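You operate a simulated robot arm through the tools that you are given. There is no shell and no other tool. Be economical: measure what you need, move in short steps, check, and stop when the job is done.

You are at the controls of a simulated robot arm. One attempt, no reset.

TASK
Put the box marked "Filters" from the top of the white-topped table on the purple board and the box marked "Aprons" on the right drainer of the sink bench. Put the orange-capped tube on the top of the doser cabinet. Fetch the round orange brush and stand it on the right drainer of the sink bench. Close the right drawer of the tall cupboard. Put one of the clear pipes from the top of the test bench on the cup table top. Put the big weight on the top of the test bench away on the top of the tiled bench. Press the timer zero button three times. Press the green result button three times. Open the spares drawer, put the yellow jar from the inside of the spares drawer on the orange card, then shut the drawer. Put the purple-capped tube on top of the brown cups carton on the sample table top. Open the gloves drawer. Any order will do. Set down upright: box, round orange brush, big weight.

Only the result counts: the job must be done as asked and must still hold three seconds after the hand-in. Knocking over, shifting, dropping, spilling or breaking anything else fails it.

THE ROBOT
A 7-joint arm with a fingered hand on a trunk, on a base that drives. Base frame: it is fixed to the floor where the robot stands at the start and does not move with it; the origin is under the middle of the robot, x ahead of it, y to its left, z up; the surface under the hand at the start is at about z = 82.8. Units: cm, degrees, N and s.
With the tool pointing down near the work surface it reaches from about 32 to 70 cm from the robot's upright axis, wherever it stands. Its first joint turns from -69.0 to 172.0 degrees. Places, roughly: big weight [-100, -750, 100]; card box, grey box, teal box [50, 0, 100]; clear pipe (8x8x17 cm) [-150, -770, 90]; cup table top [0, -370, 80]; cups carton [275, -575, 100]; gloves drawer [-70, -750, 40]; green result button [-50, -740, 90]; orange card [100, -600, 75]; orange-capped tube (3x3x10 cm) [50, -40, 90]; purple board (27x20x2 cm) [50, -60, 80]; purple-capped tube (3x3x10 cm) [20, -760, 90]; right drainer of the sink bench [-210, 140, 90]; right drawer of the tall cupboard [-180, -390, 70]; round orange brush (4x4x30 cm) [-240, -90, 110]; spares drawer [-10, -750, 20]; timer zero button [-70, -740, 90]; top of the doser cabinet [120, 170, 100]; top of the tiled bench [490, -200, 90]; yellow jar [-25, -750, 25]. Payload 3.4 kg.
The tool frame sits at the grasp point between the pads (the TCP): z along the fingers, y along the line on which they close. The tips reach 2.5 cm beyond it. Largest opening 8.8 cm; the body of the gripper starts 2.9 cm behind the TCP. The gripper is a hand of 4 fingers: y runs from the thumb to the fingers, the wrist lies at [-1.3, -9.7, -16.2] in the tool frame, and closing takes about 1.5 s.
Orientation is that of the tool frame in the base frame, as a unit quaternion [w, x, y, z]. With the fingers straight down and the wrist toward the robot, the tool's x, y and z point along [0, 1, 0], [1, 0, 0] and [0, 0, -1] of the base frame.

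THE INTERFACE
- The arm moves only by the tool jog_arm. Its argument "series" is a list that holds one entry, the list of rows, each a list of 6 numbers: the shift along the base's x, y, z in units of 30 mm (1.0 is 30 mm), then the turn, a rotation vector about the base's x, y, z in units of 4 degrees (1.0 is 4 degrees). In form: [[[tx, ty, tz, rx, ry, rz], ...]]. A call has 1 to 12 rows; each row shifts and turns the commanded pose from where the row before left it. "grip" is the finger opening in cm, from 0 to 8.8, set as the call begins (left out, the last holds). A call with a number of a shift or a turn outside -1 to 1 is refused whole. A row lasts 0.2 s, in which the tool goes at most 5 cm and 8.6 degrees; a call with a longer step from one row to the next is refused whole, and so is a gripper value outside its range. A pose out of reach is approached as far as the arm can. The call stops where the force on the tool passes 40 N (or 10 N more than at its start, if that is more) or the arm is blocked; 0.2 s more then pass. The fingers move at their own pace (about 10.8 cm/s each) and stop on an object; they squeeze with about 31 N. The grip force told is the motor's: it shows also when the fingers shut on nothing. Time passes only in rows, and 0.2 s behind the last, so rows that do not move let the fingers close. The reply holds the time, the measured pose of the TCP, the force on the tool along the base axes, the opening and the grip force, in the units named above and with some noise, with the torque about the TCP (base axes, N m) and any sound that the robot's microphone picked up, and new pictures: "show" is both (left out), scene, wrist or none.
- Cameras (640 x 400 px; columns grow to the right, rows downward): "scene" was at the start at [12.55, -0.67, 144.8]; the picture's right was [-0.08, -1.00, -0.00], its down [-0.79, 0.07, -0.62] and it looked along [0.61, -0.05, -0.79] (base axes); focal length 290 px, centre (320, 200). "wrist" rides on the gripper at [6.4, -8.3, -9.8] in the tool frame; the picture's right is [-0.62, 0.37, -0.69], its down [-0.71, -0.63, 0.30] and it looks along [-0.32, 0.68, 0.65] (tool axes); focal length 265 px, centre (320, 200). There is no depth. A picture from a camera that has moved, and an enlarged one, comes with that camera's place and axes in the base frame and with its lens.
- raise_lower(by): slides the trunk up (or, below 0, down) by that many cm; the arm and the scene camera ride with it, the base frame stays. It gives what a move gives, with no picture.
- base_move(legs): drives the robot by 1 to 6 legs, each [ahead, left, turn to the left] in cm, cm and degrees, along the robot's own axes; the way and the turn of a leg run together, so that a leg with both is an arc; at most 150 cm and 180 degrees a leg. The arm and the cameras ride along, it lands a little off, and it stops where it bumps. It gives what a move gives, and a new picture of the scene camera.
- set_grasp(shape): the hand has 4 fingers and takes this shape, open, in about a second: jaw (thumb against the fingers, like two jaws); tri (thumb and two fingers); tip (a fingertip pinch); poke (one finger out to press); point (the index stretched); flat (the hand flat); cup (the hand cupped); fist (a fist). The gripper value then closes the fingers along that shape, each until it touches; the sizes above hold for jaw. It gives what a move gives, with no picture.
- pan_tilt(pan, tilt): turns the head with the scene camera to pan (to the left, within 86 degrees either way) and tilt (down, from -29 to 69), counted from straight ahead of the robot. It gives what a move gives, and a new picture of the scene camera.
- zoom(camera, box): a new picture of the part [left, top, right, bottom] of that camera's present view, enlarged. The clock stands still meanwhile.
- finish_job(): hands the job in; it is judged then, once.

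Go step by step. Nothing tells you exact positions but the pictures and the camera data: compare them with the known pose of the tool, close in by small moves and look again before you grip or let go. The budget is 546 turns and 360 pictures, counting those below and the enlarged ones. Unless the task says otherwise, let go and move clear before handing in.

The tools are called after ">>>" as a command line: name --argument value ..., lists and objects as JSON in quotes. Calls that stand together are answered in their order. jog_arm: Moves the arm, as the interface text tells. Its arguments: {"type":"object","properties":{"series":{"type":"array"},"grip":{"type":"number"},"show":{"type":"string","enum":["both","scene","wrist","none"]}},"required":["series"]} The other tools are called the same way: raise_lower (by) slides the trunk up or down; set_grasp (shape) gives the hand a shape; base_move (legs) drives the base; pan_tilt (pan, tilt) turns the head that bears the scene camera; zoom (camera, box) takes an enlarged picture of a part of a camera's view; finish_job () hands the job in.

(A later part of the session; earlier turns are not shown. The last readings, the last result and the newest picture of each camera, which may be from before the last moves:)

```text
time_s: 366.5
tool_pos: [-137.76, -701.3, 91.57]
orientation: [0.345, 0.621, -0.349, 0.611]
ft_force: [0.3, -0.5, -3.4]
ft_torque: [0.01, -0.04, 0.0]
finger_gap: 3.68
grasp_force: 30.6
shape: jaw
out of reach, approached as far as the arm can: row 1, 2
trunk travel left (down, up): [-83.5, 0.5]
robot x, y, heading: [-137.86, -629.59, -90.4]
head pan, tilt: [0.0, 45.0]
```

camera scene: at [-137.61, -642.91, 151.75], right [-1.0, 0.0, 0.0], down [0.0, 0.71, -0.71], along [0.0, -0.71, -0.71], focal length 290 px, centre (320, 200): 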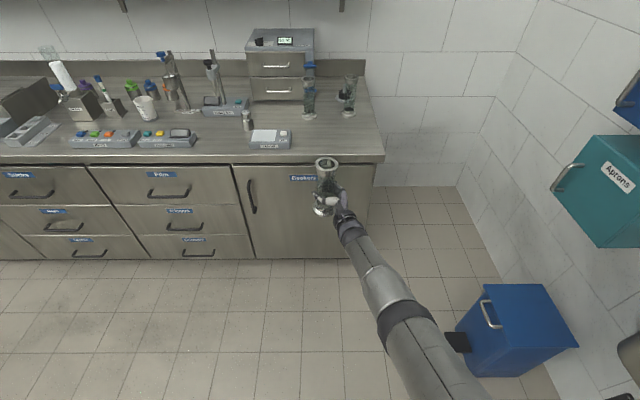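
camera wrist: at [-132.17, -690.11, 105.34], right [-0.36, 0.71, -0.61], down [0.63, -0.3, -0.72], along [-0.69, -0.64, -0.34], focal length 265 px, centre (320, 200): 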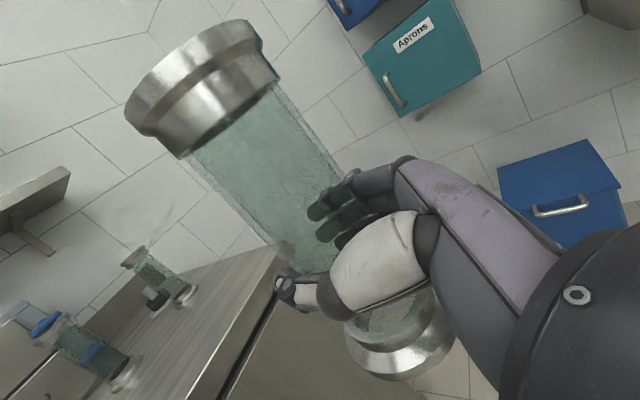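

>>> jog_arm --series '[[[0, -0.2, 0.2, 0, 0, 1], [0, -0.2, 0.2, 0, 0, 1], [0, -0.2, 0.1, 0, 0, 1], [0, 0, 0, 0, 0, 1], [0, 0, 0, 0, 0, 1], [0, 0, 0, 0, 0, 1], [0, 0, 0, 0, 0, 1], [0, 0, 0, 0, 0, 1], [0, 0, 0, 0, 0, 1], [0, 0, 0, 0, 0, 1], [0, 0, 0, 0, 0, 1], [0, 0, 0, 0, 0, 1]]]' --show "none"

>>> jog_arm --series '[[[0, 0, 0, 0, 0, 1], [0, 0, 0, 0, 0, 1], [0, 0, 0, 0, 0, 1], [0, 0, 0, 0, 0, 1], [0, 0.2, 0, 0, 0, 1], [0, 0.2, 0, 0, 0, 1], [0, 0.3, 0, 0, 0, 0], [0, 0, 0, 0, 0, 0]]]' --show "scene"

```text
time_s: 369.1
tool_pos: [-137.69, -699.27, 94.67]
orientation: [0.064, 0.709, -0.066, 0.699]
ft_force: [-0.2, 0.4, -3.6]
ft_torque: [0.03, -0.02, 0.0]
finger_gap: 3.7
grasp_force: 31.1
shape: jaw
out of reach, approached as far as the arm can: row 6, 8, 9, 10, 11, 12
trunk travel left (down, up): [-83.5, 0.5]
robot x, y, heading: [-137.26, -629.38, -90.5]
head pan, tilt: [0.0, 45.0]
```

```text
time_s: 370.9
tool_pos: [-137.81, -692.65, 96.35]
orientation: [-0.082, 0.708, 0.082, 0.697]
ft_force: [-1.0, 0.2, -3.2]
ft_torque: [0.04, 0.0, -0.01]
finger_gap: 3.69
grasp_force: 30.9
shape: jaw
out of reach, approached as far as the arm can: row 1, 2, 3, 4, 5, 6
trunk travel left (down, up): [-83.5, 0.5]
robot x, y, heading: [-137.35, -629.37, -90.1]
head pan, tilt: [0.0, 45.0]
camera scene: at [-137.7, -642.91, 151.75], right [-1.0, 0.0, 0.0], down [0.0, 0.71, -0.71], along [0.0, -0.71, -0.71], focal length 290 px, centre (320, 200)
```

scene: 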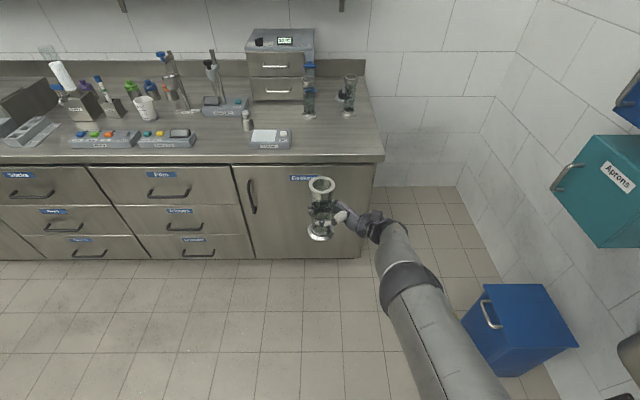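

Last pull was tracked. Continue pulling back.

>>> jog_arm --series '[[[0, 0.4, 0, 0, 0, 0], [0, 0.4, 0, 0, 0, 0], [0, 0.4, 0, 0, 0, 0], [0, 0.4, 0, 0, 0, 0], [0, 0.4, 0, 0, 0, 0], [0, 0.4, 0, 0, 0, 0], [0, 0, 0, 0, 0, 0]]]' --show "scene"

```text
time_s: 372.5
tool_pos: [-137.76, -685.57, 96.5]
orientation: [-0.081, 0.708, 0.083, 0.697]
ft_force: [0.0, 0.8, -4.1]
ft_torque: [0.03, -0.04, 0.01]
finger_gap: 3.67
grasp_force: 31.0
shape: jaw
trunk travel left (down, up): [-83.5, 0.5]
robot x, y, heading: [-137.63, -629.86, -90.3]
head pan, tilt: [0.0, 45.0]
camera scene: at [-137.63, -642.91, 151.75], right [-1.0, 0.0, 0.0], down [0.0, 0.71, -0.71], along [0.0, -0.71, -0.71], focal length 290 px, centre (320, 200)
```

scene: 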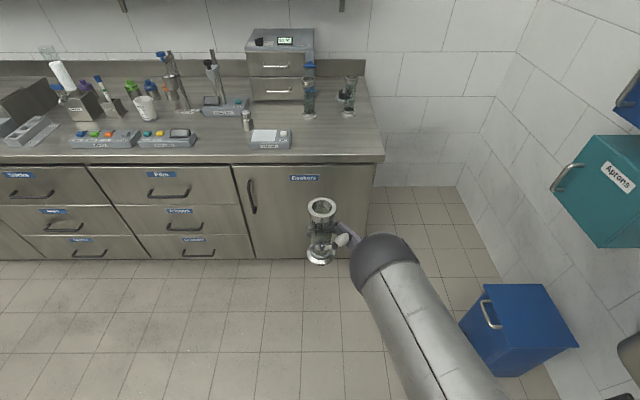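

Free again. Pull in more and rotate the hand back to forward.

>>> jog_arm --series '[[[0, 0.6, 0.3, 0, 0, 0], [0, 0.6, 0.3, 0, 0, 0], [0, 0.6, 0.3, 0, 0, -1], [0, 0.4, 0.3, 0, 0, -1], [0, 0, 0.3, 0, 0, -1], [0, 0, 0.3, 0, 0, -1], [0, 0, 0, 0, 0, -1], [0, 0, 0, 0, 0, -1], [0, 0, 0, 0, 0, -1], [0, 0, 0, 0, 0, -1], [0, 0, 0, 0, 0, -1], [0, 0, 0, 0, 0, 0]]]' --show "scene"

```text
time_s: 375.1
tool_pos: [-137.89, -678.92, 101.93]
orientation: [0.139, 0.698, -0.141, 0.688]
ft_force: [-0.7, 0.6, -2.7]
ft_torque: [-0.03, -0.03, 0.0]
finger_gap: 3.67
grasp_force: 30.6
shape: jaw
trunk travel left (down, up): [-83.5, 0.5]
robot x, y, heading: [-137.56, -629.52, -90.4]
head pan, tilt: [0.0, 45.0]
camera scene: at [-137.61, -642.89, 151.75], right [-1.0, 0.0, 0.0], down [0.0, 0.71, -0.71], along [0.0, -0.71, -0.71], focal length 290 px, centre (320, 200)
```

scene: 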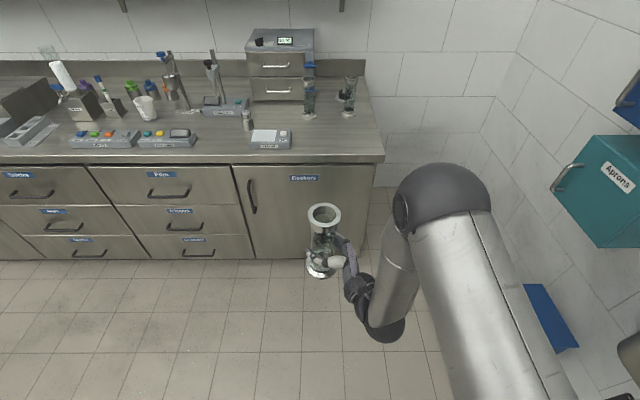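

>>> jog_arm --series '[[[0, 0, 0, 0, 0, -1], [0, 0, 0, 0, 0, -1], [0, 0, 0, 0, 0, -1], [0, 0, 0, 0, 0, -1], [0, 0, 0, 0, 0, -1], [0, 0, 0, 0, 0, -1], [0, 0, 0, 0, 0, -1], [0, 0, 0, 0, 0, -1], [0, 0, 0, 0, 0, -1], [0, 0, 0, 0, 0, -1], [0, 0, 0, 0, 0, -1], [0, 0, 0, 0, 0, -1]]]' --show "none"

>>> jog_arm --series '[[[0, 0, 0, 0, 0, -1], [0, 0, 0, 0, 0, -1], [0, 0, 0, 0, 0, -1], [0, 0, 0, 0, 0, -1], [0, 0, 0, 0, 0, -1], [0, 0, 0, 0, 0, 0]]]'

```text
time_s: 377.7
tool_pos: [-137.77, -678.84, 101.95]
orientation: [0.407, 0.581, -0.411, 0.572]
ft_force: [0.2, -0.9, -3.8]
ft_torque: [-0.03, -0.03, 0.0]
finger_gap: 3.7
grasp_force: 31.0
shape: jaw
trunk travel left (down, up): [-83.5, 0.5]
robot x, y, heading: [-137.59, -629.35, -90.1]
head pan, tilt: [0.0, 45.0]
```

```text
time_s: 379.1
tool_pos: [-137.82, -678.93, 101.83]
orientation: [-0.5, -0.501, 0.507, -0.492]
ft_force: [0.0, 0.3, -3.6]
ft_torque: [0.0, -0.03, 0.01]
finger_gap: 3.66
grasp_force: 31.1
shape: jaw
trunk travel left (down, up): [-83.5, 0.5]
robot x, y, heading: [-137.31, -629.67, -90.1]
head pan, tilt: [0.0, 45.0]
camera scene: at [-137.65, -642.88, 151.75], right [-1.0, 0.0, 0.0], down [0.0, 0.71, -0.71], along [0.0, -0.71, -0.71], focal length 290 px, centre (320, 200)
camera wrist: at [-129.26, -669.16, 108.52], right [-0.36, 0.71, -0.61], down [0.63, -0.3, -0.72], along [-0.69, -0.64, -0.33], focal length 265 px, centre (320, 200)
```

scene: 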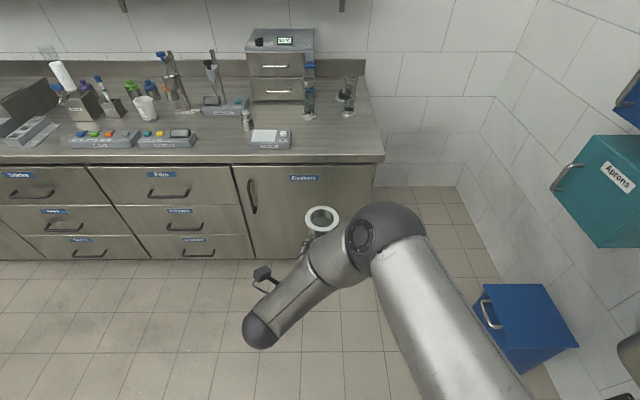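
wrist: 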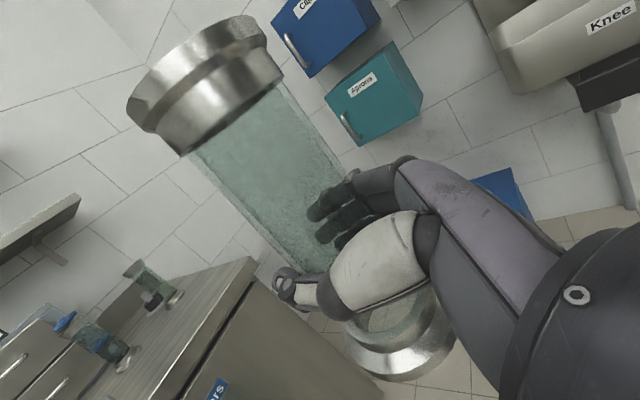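

Restored. Now turn to face +x and slide to the cup table.

>>> base_move --legs '[[0, 0, 90], [-5, 100, 0]]'

>>> pan_tilt --pan 50 --tilt 30

```text
time_s: 388.1
tool_pos: [-92.5, -531.17, 101.91]
orientation: [0.009, 0.713, -0.008, 0.702]
ft_force: [0.4, 0.3, -3.7]
ft_torque: [0.01, -0.04, -0.01]
finger_gap: 3.67
grasp_force: 31.2
shape: jaw
trunk travel left (down, up): [-83.5, 0.5]
robot x, y, heading: [-141.56, -530.32, -0.8]
head pan, tilt: [0.0, 45.0]
camera scene: at [-128.41, -530.67, 151.75], right [-0.02, -1.0, 0.0], down [-0.71, 0.01, -0.71], along [0.71, -0.01, -0.71], focal length 290 px, centre (320, 200)
```

scene: 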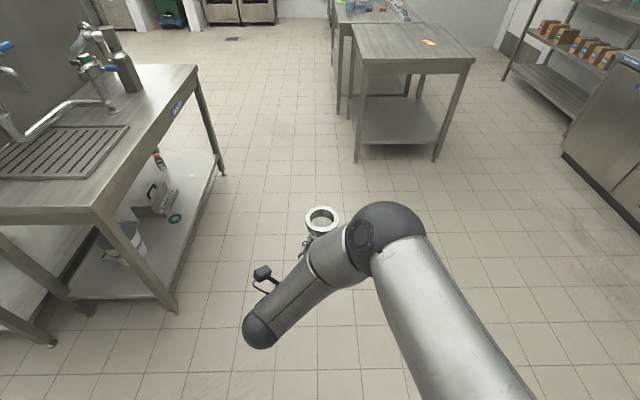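

```text
time_s: 389.2
tool_pos: [-92.49, -531.22, 101.86]
orientation: [0.009, 0.712, -0.008, 0.702]
ft_force: [-0.1, 0.2, -3.6]
ft_torque: [0.03, -0.03, -0.03]
finger_gap: 3.67
grasp_force: 30.9
shape: jaw
trunk travel left (down, up): [-83.5, 0.5]
robot x, y, heading: [-141.4, -530.32, -0.9]
head pan, tilt: [50.0, 30.0]
camera scene: at [-130.6, -523.73, 154.01], right [0.75, -0.66, 0.0], down [-0.33, -0.38, -0.87], along [0.57, 0.65, -0.5], focal length 290 px, centre (320, 200)
```

scene: 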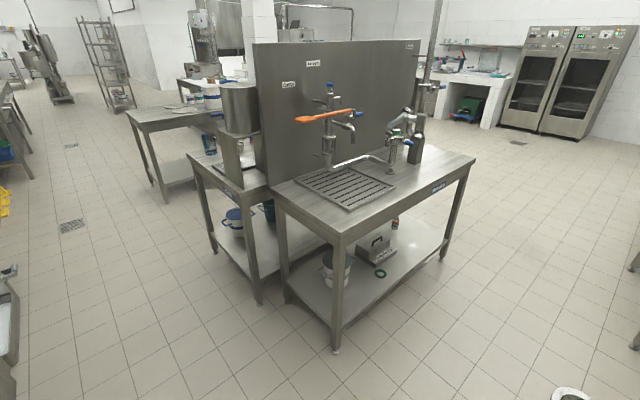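

The cups table is on the far side of the partition. I slide up the aisle to its end and look.

>>> base_move --legs '[[-6, 100, 0], [0, 75, 0.5]]'

>>> pan_tilt --pan 15 --tilt 40

```text
time_s: 398.1
tool_pos: [-96.95, -355.45, 101.82]
orientation: [0.004, 0.713, -0.003, 0.701]
ft_force: [-0.5, -0.2, -3.4]
ft_torque: [0.01, -0.03, 0.01]
finger_gap: 3.66
grasp_force: 30.8
shape: jaw
trunk travel left (down, up): [-83.5, 0.5]
robot x, y, heading: [-146.28, -355.4, 0.0]
head pan, tilt: [50.0, 30.0]
camera scene: at [-135.11, -348.53, 154.01], right [0.77, -0.64, 0.0], down [-0.32, -0.38, -0.87], along [0.56, 0.66, -0.5], focal length 290 px, centre (320, 200)
```

scene: 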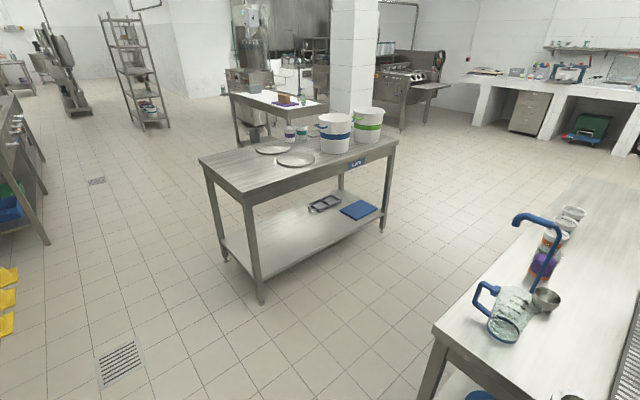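

```text
time_s: 399.1
tool_pos: [-96.87, -355.4, 101.82]
orientation: [0.004, 0.712, -0.002, 0.702]
ft_force: [0.1, -0.1, -3.1]
ft_torque: [0.01, -0.06, 0.03]
finger_gap: 3.66
grasp_force: 31.7
shape: jaw
trunk travel left (down, up): [-83.5, 0.5]
robot x, y, heading: [-146.08, -355.46, -0.4]
head pan, tilt: [15.0, 40.0]
camera scene: at [-132.72, -353.26, 152.48], right [0.26, -0.97, 0.0], down [-0.62, -0.17, -0.77], along [0.74, 0.2, -0.64], focal length 290 px, centre (320, 200)
```

scene: 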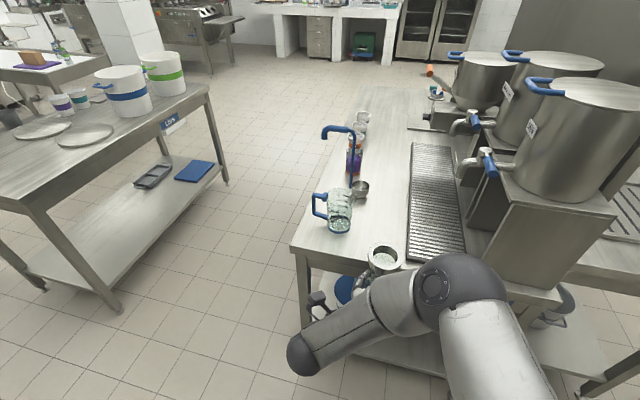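

There's a gap between the mug and the drip tray near this end, around (-70, -357), table z≈84. Drive in.

>>> base_move --legs '[[20, -2, 0]]'

>>> jog_arm --series '[[[0, 0, 0, 0, 0, 0]]]' --show "wrist"

```text
time_s: 400.7
tool_pos: [-76.62, -357.54, 101.74]
orientation: [0.003, 0.713, -0.002, 0.701]
ft_force: [0.6, 0.1, -3.4]
ft_torque: [0.02, -0.02, 0.04]
finger_gap: 3.67
grasp_force: 30.7
shape: jaw
trunk travel left (down, up): [-83.5, 0.5]
robot x, y, heading: [-126.13, -357.45, -0.0]
head pan, tilt: [15.0, 40.0]
camera scene: at [-112.59, -355.29, 152.48], right [0.26, -0.97, 0.0], down [-0.62, -0.17, -0.77], along [0.74, 0.2, -0.64], focal length 290 px, centre (320, 200)
```

scene: 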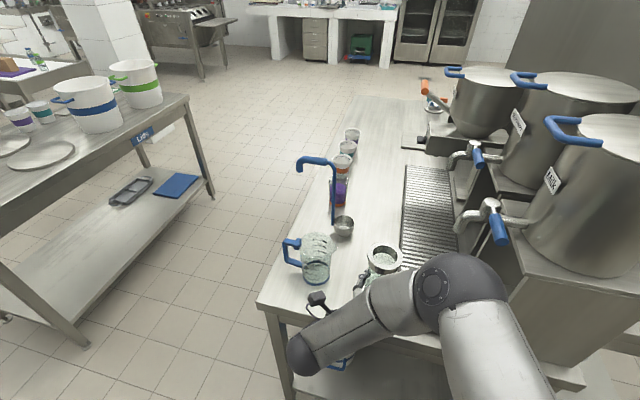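

```text
time_s: 401.1
tool_pos: [-76.84, -357.39, 101.81]
orientation: [0.004, 0.713, -0.003, 0.701]
ft_force: [0.3, 0.5, -3.8]
ft_torque: [0.05, -0.01, 0.02]
finger_gap: 3.65
grasp_force: 31.0
shape: jaw
trunk travel left (down, up): [-83.5, 0.5]
robot x, y, heading: [-126.29, -357.7, 0.1]
head pan, tilt: [15.0, 40.0]
camera wrist: at [-86.42, -348.96, 108.51], right [-0.71, -0.36, -0.61], down [0.3, 0.63, -0.72], along [0.64, -0.69, -0.33], focal length 265 px, centre (320, 200)
```

wrist: 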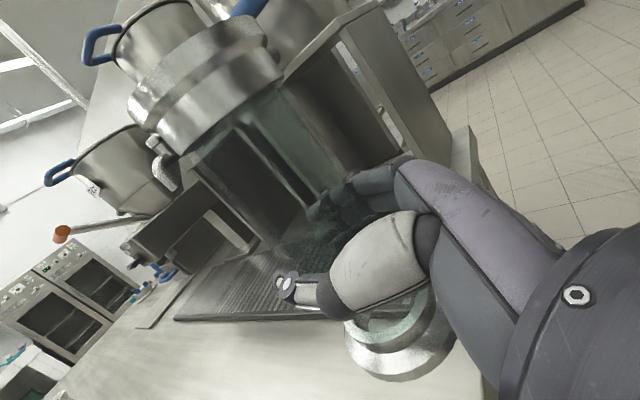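

>>> jog_arm --series '[[[0.6, 0, 0, 0, 0, 0], [0.6, 0, 0, 0, 0, 0], [0.6, 0, -0.2, 0, 0, 0], [0.6, 0, -0.4, 0, 0, 0], [0, 0, -0.6, 0, 0, 0], [0, 0, -0.5, 0, 0, 0], [0, 0, -0.3, 0, 0, 0], [0, 0, 0, 0, 0, 0]]]'

```text
time_s: 402.9
tool_pos: [-69.55, -357.46, 95.8]
orientation: [0.003, 0.713, -0.002, 0.702]
ft_force: [0.0, 0.3, -3.4]
ft_torque: [0.02, -0.05, -0.02]
finger_gap: 3.67
grasp_force: 31.3
shape: jaw
trunk travel left (down, up): [-83.5, 0.5]
robot x, y, heading: [-125.95, -357.27, -0.2]
head pan, tilt: [15.0, 40.0]
camera scene: at [-112.62, -355.29, 152.48], right [0.26, -0.97, 0.0], down [-0.62, -0.17, -0.77], along [0.74, 0.2, -0.64], focal length 290 px, centre (320, 200)
camera wrist: at [-79.2, -348.96, 102.47], right [-0.71, -0.36, -0.61], down [0.3, 0.63, -0.72], along [0.64, -0.69, -0.33], focal length 265 px, centre (320, 200)
```

scene: 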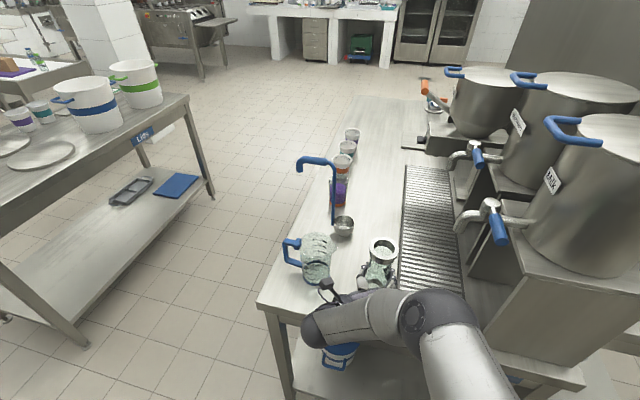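
wrist: 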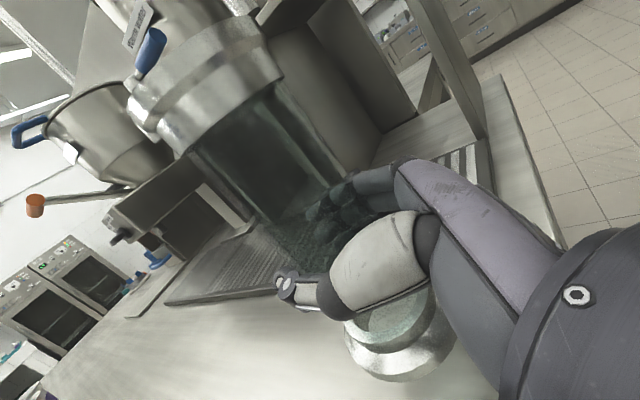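

>>> jog_arm --series '[[[0, 0, -0.2, 0, 0, 0], [0, 0, -0.2, 0, 0, 0], [0, 0, -0.1, 0, 0, 0], [0, 0, 0, 0, 0, 0]]]' --show "none"

>>> jog_arm --series '[[[0, 0, -0.1, 0, 0, 0], [0, 0, -0.08, 0, 0, 0], [0, 0, 0, 0, 0, 0]]]' --show "none"

>>> jog_arm --series '[[[0, 0, -0.08, 0, 0, 0], [0, 0, -0.06, 0, 0, 0], [0, 0, 0, 0, 0, 0]]]' --show "none"

```text
time_s: 403.9
tool_pos: [-69.63, -357.44, 94.27]
orientation: [0.004, 0.713, -0.003, 0.702]
ft_force: [0.2, -0.4, -3.0]
ft_torque: [0.05, -0.01, 0.0]
finger_gap: 3.65
grasp_force: 31.4
shape: jaw
trunk travel left (down, up): [-83.5, 0.5]
robot x, y, heading: [-125.67, -357.34, 0.1]
head pan, tilt: [15.0, 40.0]
```

```text
time_s: 404.7
tool_pos: [-69.53, -357.48, 93.86]
orientation: [0.003, 0.713, -0.003, 0.701]
ft_force: [0.0, 0.4, -2.7]
ft_torque: [-0.01, -0.02, 0.02]
finger_gap: 3.68
grasp_force: 30.6
shape: jaw
trunk travel left (down, up): [-83.5, 0.5]
robot x, y, heading: [-125.87, -357.43, -0.0]
head pan, tilt: [15.0, 40.0]
```

```text
time_s: 405.5
tool_pos: [-69.62, -357.39, 93.27]
orientation: [0.005, 0.712, -0.002, 0.702]
ft_force: [0.8, 0.1, -3.8]
ft_torque: [-0.02, -0.09, -0.01]
finger_gap: 3.68
grasp_force: 31.0
shape: jaw
trunk travel left (down, up): [-83.5, 0.5]
robot x, y, heading: [-126.04, -357.72, 0.2]
head pan, tilt: [15.0, 40.0]
```

>>> jog_arm --series '[[[0, 0, -0.08, 0, 0, 0], [0, 0, -0.06, 0, 0, 0], [0, 0, 0, 0, 0, 0]]]' --show "none"

>>> jog_arm --series '[[[0, 0, -0.08, 0, 0, 0], [0, 0, -0.06, 0, 0, 0], [0, 0, 0, 0, 0, 0]]]' --show "wrist"

```text
time_s: 406.3
tool_pos: [-69.58, -357.49, 92.94]
orientation: [0.004, 0.713, -0.003, 0.701]
ft_force: [0.0, 1.1, -4.3]
ft_torque: [0.02, -0.03, 0.01]
finger_gap: 3.67
grasp_force: 30.6
shape: jaw
trunk travel left (down, up): [-83.5, 0.5]
robot x, y, heading: [-125.83, -357.21, 0.1]
head pan, tilt: [15.0, 40.0]
```

```text
time_s: 407.1
tool_pos: [-69.64, -357.39, 92.45]
orientation: [0.004, 0.713, -0.002, 0.701]
ft_force: [0.0, -0.1, -3.0]
ft_torque: [0.01, -0.03, 0.01]
finger_gap: 3.67
grasp_force: 30.7
shape: jaw
trunk travel left (down, up): [-83.5, 0.5]
robot x, y, heading: [-126.15, -357.23, 0.1]
head pan, tilt: [15.0, 40.0]
camera wrist: at [-79.16, -348.99, 99.19], right [-0.71, -0.36, -0.61], down [0.3, 0.63, -0.72], along [0.64, -0.69, -0.33], focal length 265 px, centre (320, 200)
```

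wrist: 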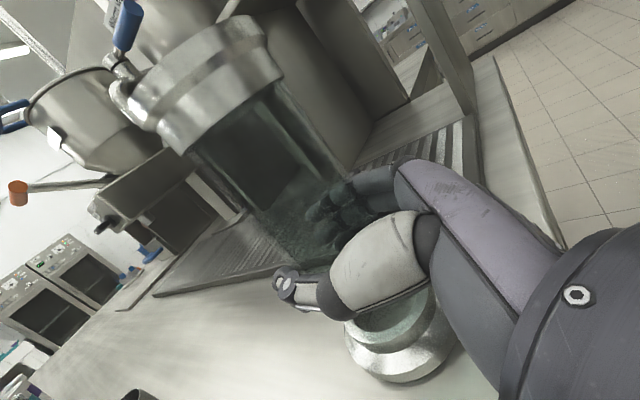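

>>> jog_arm --series '[[[0, 0, -0.08, 0, 0, 0], [0, 0, -0.06, 0, 0, 0], [0, 0, 0, 0, 0, 0]]]' --show "none"

>>> jog_arm --series '[[[0, 0, -0.08, 0, 0, 0], [0, 0, -0.06, 0, 0, 0], [0, 0, 0, 0, 0, 0]]]' --show "none"

>>> jog_arm --series '[[[0, 0, -0.08, 0, 0, 0], [0, 0, -0.06, 0, 0, 0], [0, 0, 0, 0, 0, 0]]]' --show "none"

```text
time_s: 407.9
tool_pos: [-69.66, -357.44, 92.1]
orientation: [0.003, 0.712, -0.004, 0.702]
ft_force: [2.1, 0.6, 3.5]
ft_torque: [-0.17, 0.07, 0.04]
finger_gap: 3.67
grasp_force: 30.7
shape: jaw
trunk travel left (down, up): [-83.5, 0.5]
robot x, y, heading: [-125.81, -357.15, -0.1]
head pan, tilt: [15.0, 40.0]
```

```text
time_s: 408.7
tool_pos: [-69.56, -357.5, 92.02]
orientation: [0.004, 0.711, -0.002, 0.703]
ft_force: [6.5, 2.7, 19.9]
ft_torque: [-0.46, 0.04, 0.09]
finger_gap: 3.63
grasp_force: 30.6
shape: jaw
trunk travel left (down, up): [-83.5, 0.5]
robot x, y, heading: [-125.79, -357.44, -0.1]
head pan, tilt: [15.0, 40.0]
```

```text
time_s: 409.5
tool_pos: [-69.68, -357.49, 91.81]
orientation: [0.004, 0.709, -0.002, 0.705]
ft_force: [11.0, 0.1, 31.9]
ft_torque: [-0.59, 0.04, 0.18]
finger_gap: 3.63
grasp_force: 31.5
shape: jaw
trunk travel left (down, up): [-83.5, 0.5]
robot x, y, heading: [-125.92, -357.58, -0.2]
head pan, tilt: [15.0, 40.0]
```

Contact. Relieve pressure, release and withdraw straight back.

>>> jog_arm --series '[[[0, 0, 0.1, 0, 0, 0], [0, 0, 0.1, 0, 0, 0], [0, 0, 0, 0, 0, 0]]]' --show "none"

>>> jog_arm --series '[[[0, 0, 0, 0, 0, 0], [0, 0, 0, 0, 0, 0], [0, 0, 0, 0, 0, 0], [0, 0, 0, 0, 0, 0]]]' --grip 8.5 --show "both"

```text
time_s: 410.3
tool_pos: [-69.71, -357.46, 91.85]
orientation: [0.004, 0.714, -0.003, 0.701]
ft_force: [4.9, -0.4, 15.3]
ft_torque: [-0.38, -0.05, 0.15]
finger_gap: 3.62
grasp_force: 31.5
shape: jaw
trunk travel left (down, up): [-83.5, 0.5]
robot x, y, heading: [-125.82, -357.41, -0.2]
head pan, tilt: [15.0, 40.0]
```

```text
time_s: 411.3
tool_pos: [-69.59, -357.52, 91.82]
orientation: [0.005, 0.713, -0.003, 0.701]
ft_force: [0.1, -0.5, 0.4]
ft_torque: [0.0, -0.01, -0.02]
finger_gap: 8.45
grasp_force: 0.0
shape: jaw
trunk travel left (down, up): [-83.5, 0.5]
robot x, y, heading: [-126.21, -357.36, 0.1]
head pan, tilt: [15.0, 40.0]
camera scene: at [-112.64, -355.31, 152.48], right [0.26, -0.97, 0.0], down [-0.62, -0.17, -0.77], along [0.74, 0.2, -0.64], focal length 290 px, centre (320, 200)
camera wrist: at [-79.18, -348.97, 98.52], right [-0.71, -0.36, -0.61], down [0.3, 0.63, -0.72], along [0.64, -0.69, -0.33], focal length 265 px, centre (320, 200)
```

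scene: 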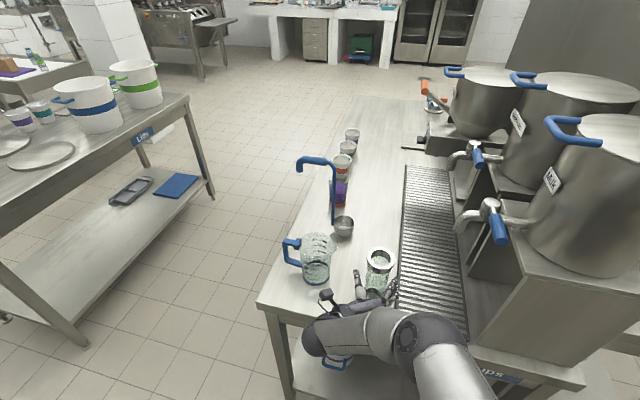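
wrist: 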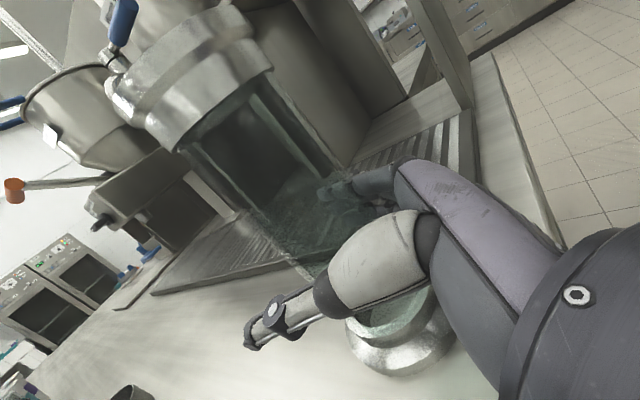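

Pipe stands. Withdraw.

>>> jog_arm --series '[[[-0.3, 0, 0, 0, 0, 0], [-0.5, 0, 0, 0, 0, 0], [-0.7, 0, 0, 0, 0, 0], [-0.7, 0, 0, 0, 0, 0], [-0.7, 0, 0, 0, 0, 0], [-0.7, 0, 0, 0, 0, 0], [0, 0, 0, 0, 0, 0]]]' --show "none"

>>> base_move --legs '[[-20, 0, 0]]'

```text
time_s: 412.9
tool_pos: [-80.37, -357.46, 92.02]
orientation: [0.005, 0.712, -0.003, 0.702]
ft_force: [-0.2, 0.2, -0.5]
ft_torque: [-0.01, 0.03, -0.06]
finger_gap: 8.46
grasp_force: 0.1
shape: jaw
trunk travel left (down, up): [-83.5, 0.5]
robot x, y, heading: [-126.41, -357.34, 0.1]
head pan, tilt: [15.0, 40.0]
```

```text
time_s: 414.5
tool_pos: [-100.69, -357.45, 92.01]
orientation: [0.004, 0.713, -0.003, 0.701]
ft_force: [-0.2, -0.4, 0.4]
ft_torque: [0.03, -0.02, 0.01]
finger_gap: 8.46
grasp_force: 0.0
shape: jaw
trunk travel left (down, up): [-83.5, 0.5]
robot x, y, heading: [-146.55, -357.53, -0.2]
head pan, tilt: [15.0, 40.0]
camera scene: at [-132.9, -355.27, 152.49], right [0.26, -0.97, 0.0], down [-0.62, -0.17, -0.77], along [0.74, 0.2, -0.64], focal length 290 px, centre (320, 200)
```

scene: 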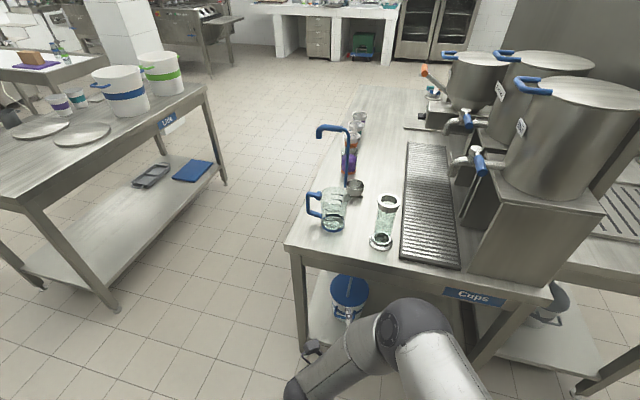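

Pipe placed. Go back to the open area by the test bench and rotate the hand to point down.

>>> base_move --legs '[[0, -120, 0], [0, -110, 0]]'

>>> jog_arm --series '[[[0, 0, 0.8, -1, 1, 1], [0, 0, 0.8, -1, 1, 1], [0, 0, 0.8, -1, 1, 1], [0, 0, 0.8, -1, 1, 1], [0, 0, 0.8, -1, 1, 1], [0, 0, 0.8, -1, 1, 1], [0, 0, 0.8, -1, 1, 1], [0, 0, 0.8, -1, 1, 1], [0, 0, 0, -1, 1, 1], [0, 0, 0, -1, 1, 1], [0, 0, 0, -1, 1, 1], [0, 0, 0, 0, 0, 0]]]' --show "none"

>>> jog_arm --series '[[[0, 0, 0, -1, 1, 1], [0, 0, 0, -1, 1, 1], [0, 0, 0, -1, 1, 1], [0, 0, 0, -1, 1, 1], [0, 0, 0, -1, 1, 1], [0, 0, 0, -1, 1, 1], [0, 0, 0, -0.32, 0.32, 0.32], [0, 0, 0, 0, 0, 0]]]'

```text
time_s: 425.8
tool_pos: [-101.83, -587.23, 92.01]
orientation: [0.008, 0.713, -0.006, 0.701]
ft_force: [-1.0, 0.2, 0.4]
ft_torque: [0.02, -0.01, 0.0]
finger_gap: 8.47
grasp_force: 0.1
shape: jaw
trunk travel left (down, up): [-83.5, 0.5]
robot x, y, heading: [-147.3, -586.27, -0.5]
head pan, tilt: [15.0, 40.0]
camera scene: at [-134.09, -584.58, 152.49], right [0.25, -0.97, 0.0], down [-0.62, -0.16, -0.77], along [0.74, 0.19, -0.64], focal length 290 px, centre (320, 200)
```

scene: 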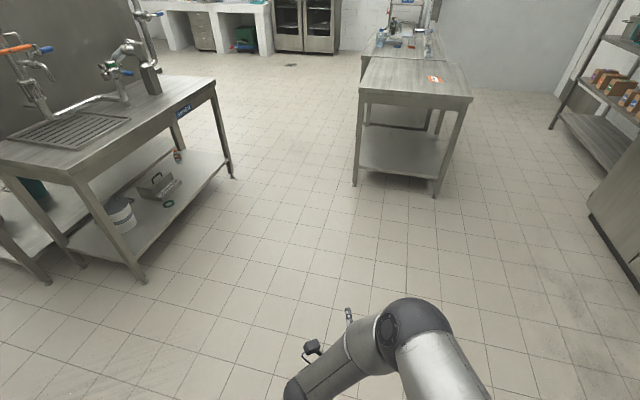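

```text
time_s: 428.4
tool_pos: [-101.81, -587.16, 111.25]
orientation: [0.012, 0.81, 0.501, 0.303]
ft_force: [-0.3, -0.5, -0.8]
ft_torque: [0.03, 0.01, 0.01]
finger_gap: 8.47
grasp_force: 0.0
shape: jaw
trunk travel left (down, up): [-83.5, 0.5]
robot x, y, heading: [-147.23, -586.37, -0.6]
head pan, tilt: [15.0, 40.0]
```

```text
time_s: 430.2
tool_pos: [-101.85, -587.18, 111.29]
orientation: [0.014, 0.707, 0.708, 0.002]
ft_force: [-0.1, -0.2, 0.0]
ft_torque: [0.01, -0.03, -0.01]
finger_gap: 8.45
grasp_force: 0.0
shape: jaw
trunk travel left (down, up): [-83.5, 0.5]
robot x, y, heading: [-147.18, -586.27, -0.9]
head pan, tilt: [15.0, 40.0]
camera scene: at [-134.11, -584.54, 152.49], right [0.25, -0.97, 0.0], down [-0.62, -0.16, -0.77], along [0.74, 0.19, -0.64], focal length 290 px, centre (320, 200)
camera wrist: at [-110.36, -580.52, 120.88], right [0.35, -0.61, 0.71], down [-0.62, -0.72, -0.31], along [0.7, -0.33, -0.63], focal length 265 px, centre (320, 200)
```

scene: 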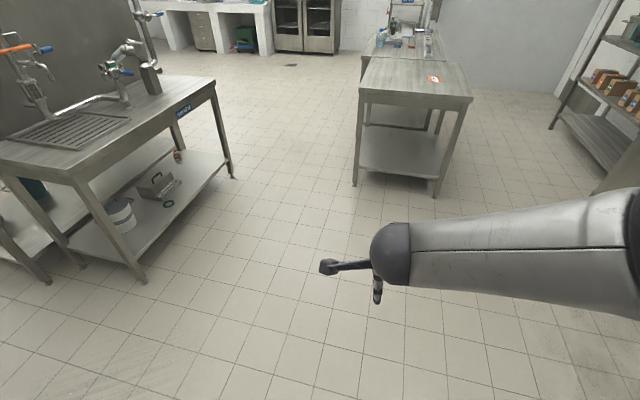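
wrist: 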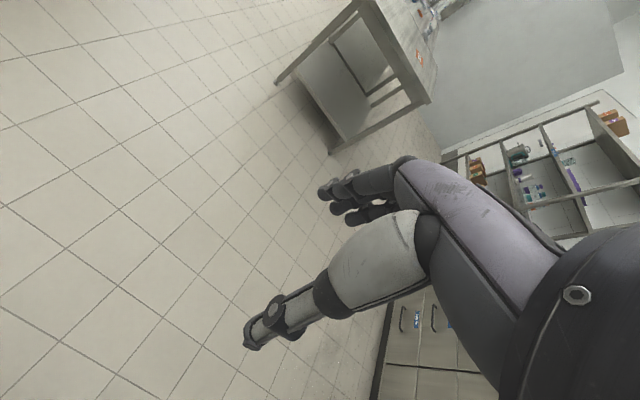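

Hand is down. Turn to the bench, position in front of the button panels.

>>> base_move --legs '[[0, 0, -89.3], [75, 84, 0]]'

>>> pan_tilt --pan 0 --tilt 50

```text
time_s: 439.8
tool_pos: [-63.79, -707.6, 111.21]
orientation: [0.011, 1.0, 0.004, -0.007]
ft_force: [0.5, 0.5, 0.6]
ft_torque: [-0.04, -0.01, -0.01]
finger_gap: 8.45
grasp_force: 0.0
shape: jaw
trunk travel left (down, up): [-83.5, 0.5]
robot x, y, heading: [-63.82, -662.29, -90.2]
head pan, tilt: [15.0, 40.0]
camera scene: at [-61.34, -675.27, 152.49], right [-0.97, -0.25, 0.0], down [-0.16, 0.62, -0.77], along [0.19, -0.74, -0.64], focal length 290 px, centre (320, 200)
```

scene: 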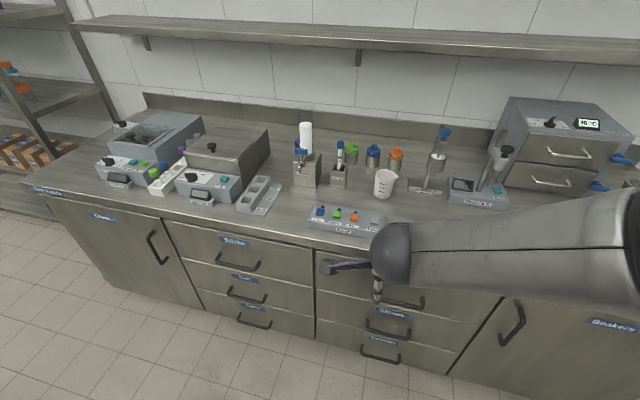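

```text
time_s: 440.6
tool_pos: [-63.77, -707.55, 111.22]
orientation: [0.01, 1.0, 0.005, -0.007]
ft_force: [0.3, 0.0, -0.1]
ft_torque: [-0.02, -0.02, 0.02]
finger_gap: 8.47
grasp_force: 0.1
shape: jaw
trunk travel left (down, up): [-83.5, 0.5]
robot x, y, heading: [-63.4, -662.14, -90.3]
head pan, tilt: [0.0, 50.0]
camera scene: at [-63.53, -674.74, 151.07], right [-1.0, 0.01, 0.0], down [0.0, 0.77, -0.64], along [0.0, -0.64, -0.77], focal length 290 px, centre (320, 200)
```

scene: 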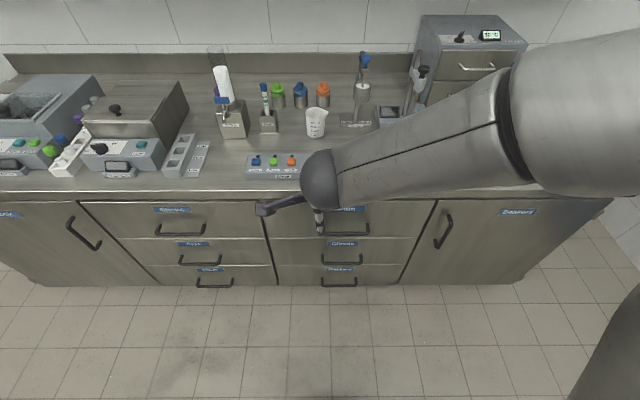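

>>> base_move --legs '[[22, 0, 0]]'

>>> set_grasp --shape "poke"

>>> jog_arm --series '[[[0.5, 0, -0.5, 0, 0, 0], [0.5, 0, -0.5, 0, 0, 0], [0.5, -0.3, -0.5, 0, 0, 0], [0.5, -0.3, -0.5, 0, 0, 0], [0, 0, 0, 0, 0, 0]]]'

```text
time_s: 442.2
tool_pos: [-63.93, -729.41, 111.25]
orientation: [0.011, 1.0, 0.004, -0.007]
ft_force: [0.0, -0.7, 0.2]
ft_torque: [0.03, 0.04, 0.02]
finger_gap: 8.49
grasp_force: 0.1
shape: jaw
trunk travel left (down, up): [-83.5, 0.5]
robot x, y, heading: [-63.72, -683.98, -90.3]
head pan, tilt: [0.0, 50.0]
camera scene: at [-63.68, -696.47, 151.07], right [-1.0, 0.01, 0.0], down [0.01, 0.77, -0.64], along [0.0, -0.64, -0.77], focal length 290 px, centre (320, 200)
```

scene: 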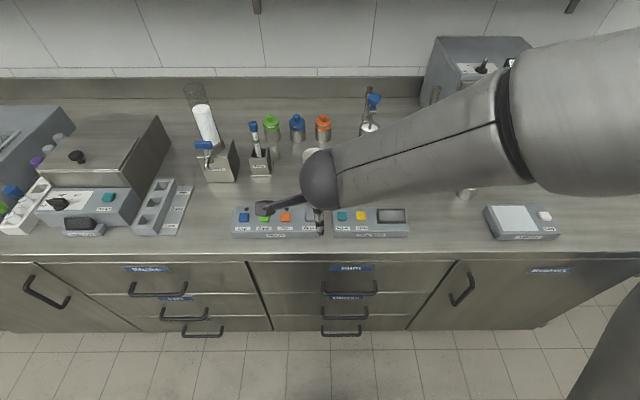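

```text
time_s: 443.1
tool_pos: [-63.94, -729.31, 111.12]
orientation: [0.01, 1.0, 0.004, -0.008]
ft_force: [0.2, 0.0, 0.5]
ft_torque: [-0.02, 0.0, -0.01]
finger_gap: 0.0
grasp_force: 0.0
shape: poke
trunk travel left (down, up): [-83.5, 0.5]
robot x, y, heading: [-63.65, -683.81, -90.7]
head pan, tilt: [0.0, 50.0]
```

```text
time_s: 444.3
tool_pos: [-57.99, -730.94, 105.09]
orientation: [0.012, 1.0, 0.004, -0.008]
ft_force: [-0.1, 0.9, -0.1]
ft_torque: [0.01, -0.01, 0.02]
finger_gap: 0.0
grasp_force: 0.1
shape: poke
trunk travel left (down, up): [-83.5, 0.5]
robot x, y, heading: [-63.66, -683.87, -90.5]
head pan, tilt: [0.0, 50.0]
camera scene: at [-63.74, -696.4, 151.07], right [-1.0, 0.01, 0.0], down [0.01, 0.77, -0.64], along [0.0, -0.64, -0.77], focal length 290 px, centre (320, 200)
camera wrist: at [-51.39, -722.33, 114.85], right [-0.61, -0.36, 0.71], down [-0.72, 0.62, -0.31], along [-0.33, -0.7, -0.63], focal length 265 px, centre (320, 200)
```

scene: 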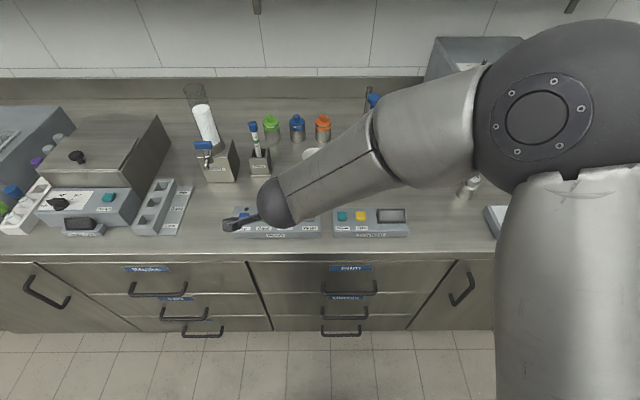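
wrist: 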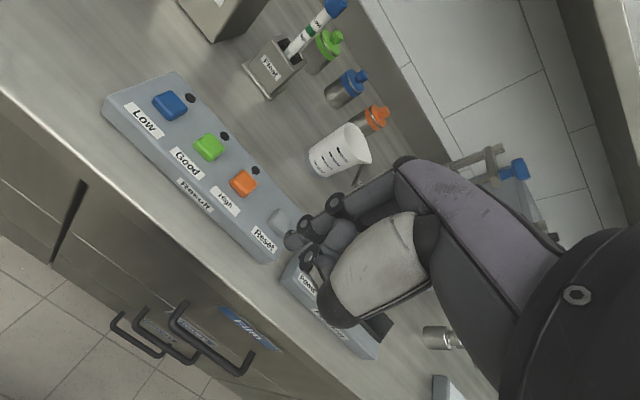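

>>> zoom --camera "wrist" --box '[240, 150, 460, 340]'

```text
2.11 times, centred on (350, 245) of wrist
camera zoom: at [-51.39, -722.33, 114.85], right [-0.61, -0.36, 0.71], down [-0.72, 0.62, -0.31], along [-0.33, -0.7, -0.63], focal length 559 px, centre (257, 105)
```

zoom: 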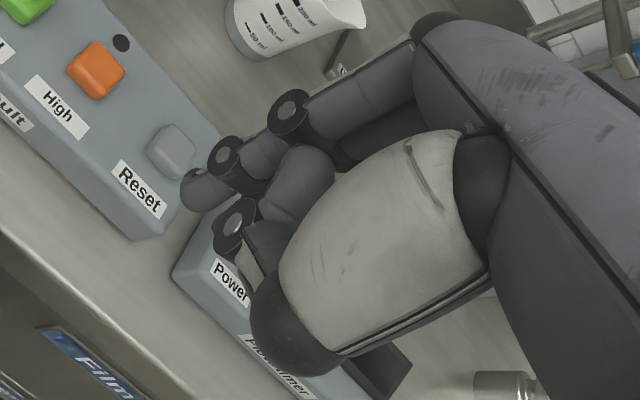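

>>> jog_arm --series '[[[0.57, -0.8, -0.5, 0, 0, 0], [0.57, -0.8, -0.5, 0, 0, 0], [0.57, -0.8, -0.5, 0, 0, 0], [0.57, -0.8, -0.5, 0, 0, 0], [0.55, -0.8, -0.5, 0, 0, 0], [0, 0, 0, 0, 0, 0]]]'

```text
time_s: 445.7
tool_pos: [-49.5, -742.89, 97.67]
orientation: [0.01, 1.0, 0.004, -0.008]
ft_force: [0.9, -0.5, 0.5]
ft_torque: [-0.05, 0.03, -0.02]
finger_gap: 0.01
grasp_force: 0.0
shape: poke
trunk travel left (down, up): [-83.5, 0.5]
robot x, y, heading: [-63.63, -683.88, -90.4]
head pan, tilt: [0.0, 50.0]
camera scene: at [-63.74, -696.4, 151.07], right [-1.0, 0.01, 0.0], down [0.01, 0.77, -0.64], along [0.0, -0.64, -0.77], focal length 290 px, centre (320, 200)
camera wrist: at [-42.89, -734.26, 107.32], right [-0.61, -0.36, 0.71], down [-0.72, 0.62, -0.31], along [-0.33, -0.7, -0.63], focal length 265 px, centre (320, 200)
```

scene: 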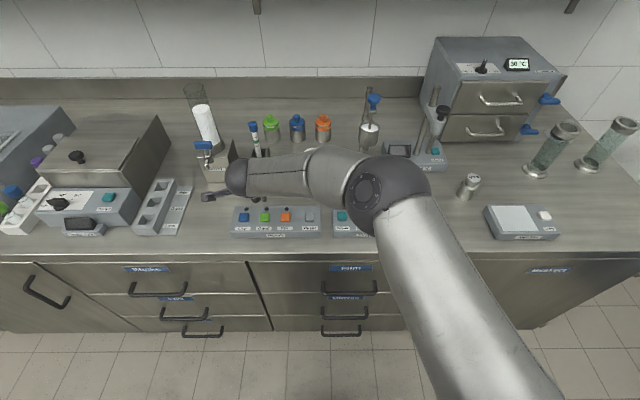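
wrist: 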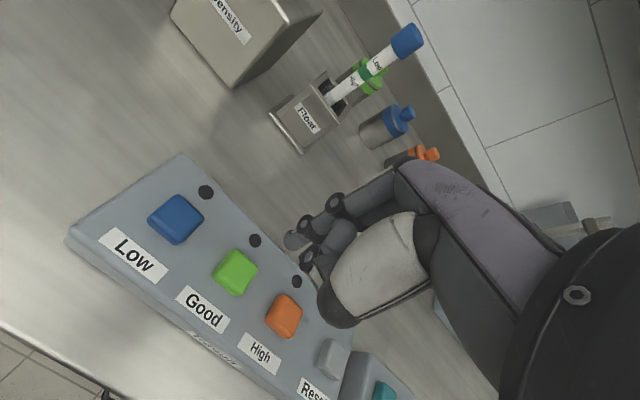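

Green's top is at about (-49.2, -742.4, 89). I shift 1.2 cm back and lower in steps.

>>> jog_arm --series '[[[0, 0.4, -0.4, 0, 0, 0], [0, 0, -0.5, 0, 0, 0], [0, 0, -0.3, 0, 0, 0], [0, 0, 0, 0, 0, 0]]]' --show "wrist"

>>> zoom --camera "wrist" --box '[200, 180, 380, 320]'

```text
time_s: 446.7
tool_pos: [-49.33, -741.87, 94.02]
orientation: [0.011, 1.0, 0.004, -0.007]
ft_force: [-0.7, -0.2, 0.2]
ft_torque: [-0.03, 0.01, -0.03]
finger_gap: 0.0
grasp_force: 0.1
shape: poke
trunk travel left (down, up): [-83.5, 0.5]
robot x, y, heading: [-63.71, -683.73, -90.2]
head pan, tilt: [0.0, 50.0]
camera wrist: at [-42.83, -733.18, 103.75], right [-0.61, -0.36, 0.71], down [-0.72, 0.62, -0.31], along [-0.33, -0.7, -0.63], focal length 265 px, centre (320, 200)
```

wrist: 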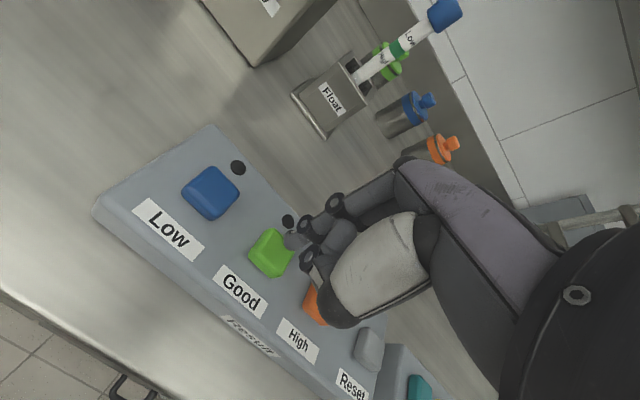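

```text
2.86 times, centred on (290, 250) of wrist
camera zoom: at [-42.83, -733.18, 103.75], right [-0.61, -0.36, 0.71], down [-0.72, 0.62, -0.31], along [-0.33, -0.7, -0.63], focal length 758 px, centre (406, 57)
```

zoom: 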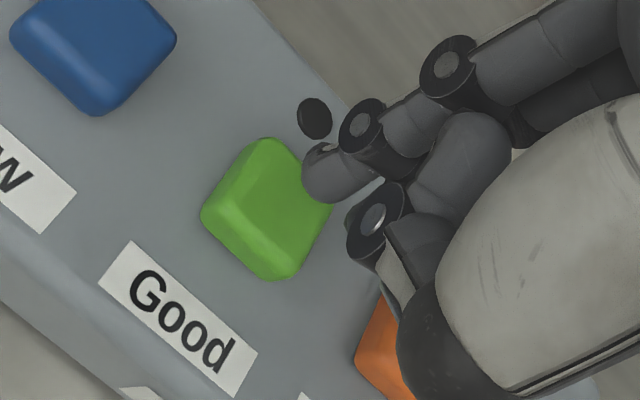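

>>> jog_arm --series '[[[0, 0, -0.2, 0, 0, 0], [0, 0, -0.15, 0, 0, 0], [0, 0, 0, 0, 0, 0]]]' --show "wrist"

```text
time_s: 447.5
tool_pos: [-49.43, -741.82, 92.99]
orientation: [0.011, 1.0, 0.005, -0.008]
ft_force: [-0.4, -0.1, -0.6]
ft_torque: [0.01, -0.02, -0.06]
finger_gap: 0.0
grasp_force: 0.1
shape: poke
trunk travel left (down, up): [-83.5, 0.5]
robot x, y, heading: [-63.64, -683.85, -90.4]
head pan, tilt: [0.0, 50.0]
camera wrist: at [-42.82, -733.17, 102.69], right [-0.61, -0.36, 0.71], down [-0.72, 0.62, -0.31], along [-0.33, -0.7, -0.63], focal length 265 px, centre (320, 200)
```

wrist: 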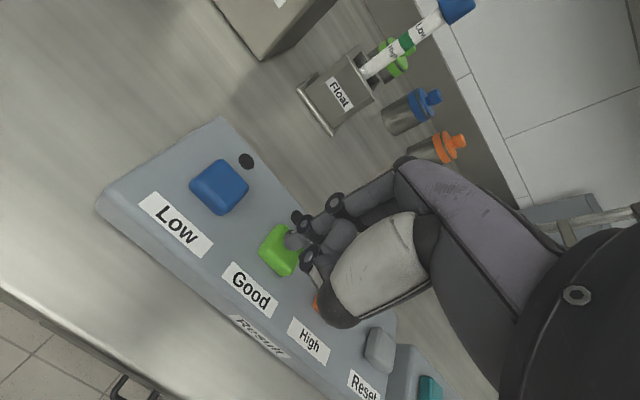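

>>> jog_arm --series '[[[0, 0, -0.1, 0, 0, 0], [0, 0, -0.1, 0, 0, 0], [0, 0, 0, 0, 0, 0]]]' --show "none"

>>> jog_arm --series '[[[0, 0, -0.1, 0, 0, 0], [0, 0, -0.1, 0, 0, 0], [0, 0, 0, 0, 0, 0]]]' --show "none"

```text
time_s: 448.3
tool_pos: [-49.4, -741.77, 92.35]
orientation: [0.01, 1.0, 0.003, -0.008]
ft_force: [0.0, -1.4, 0.0]
ft_torque: [0.01, -0.01, 0.01]
finger_gap: 0.0
grasp_force: 0.1
shape: poke
trunk travel left (down, up): [-83.5, 0.5]
robot x, y, heading: [-63.71, -683.45, -90.2]
head pan, tilt: [0.0, 50.0]
```

```text
time_s: 449.1
tool_pos: [-49.42, -741.89, 91.86]
orientation: [0.011, 1.0, 0.004, -0.007]
ft_force: [0.5, -0.9, 2.9]
ft_torque: [-0.02, 0.01, 0.02]
finger_gap: 0.03
grasp_force: 0.0
shape: poke
trunk travel left (down, up): [-83.5, 0.5]
robot x, y, heading: [-63.51, -683.78, -90.6]
head pan, tilt: [0.0, 50.0]
```

Contact begins (2.9 N). Continue pressing a little.

>>> jog_arm --series '[[[0, 0, -0.08, 0, 0, 0], [0, 0, -0.08, 0, 0, 0], [0, 0, 0, 0, 0, 0]]]' --show "wrist"

```text
time_s: 449.9
tool_pos: [-49.47, -741.84, 91.55]
orientation: [0.012, 1.0, 0.004, -0.007]
ft_force: [1.2, -3.2, 12.1]
ft_torque: [-0.06, 0.11, 0.05]
finger_gap: 0.0
grasp_force: 0.1
shape: poke
trunk travel left (down, up): [-83.5, 0.5]
robot x, y, heading: [-63.22, -683.68, -90.3]
head pan, tilt: [0.0, 50.0]
heard: click
camera wrist: at [-42.86, -733.18, 101.19], right [-0.61, -0.36, 0.71], down [-0.72, 0.62, -0.31], along [-0.33, -0.7, -0.63], focal length 265 px, centre (320, 200)
```

wrist: 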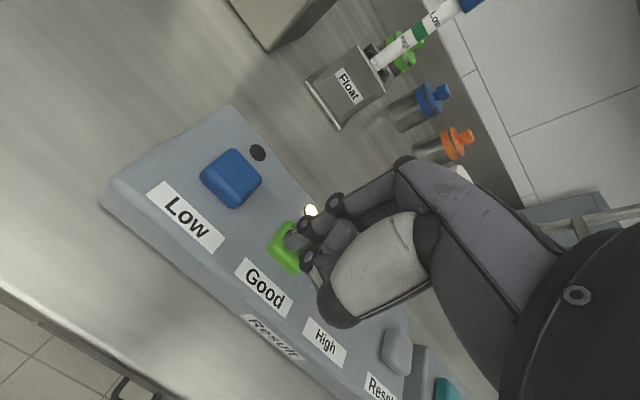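

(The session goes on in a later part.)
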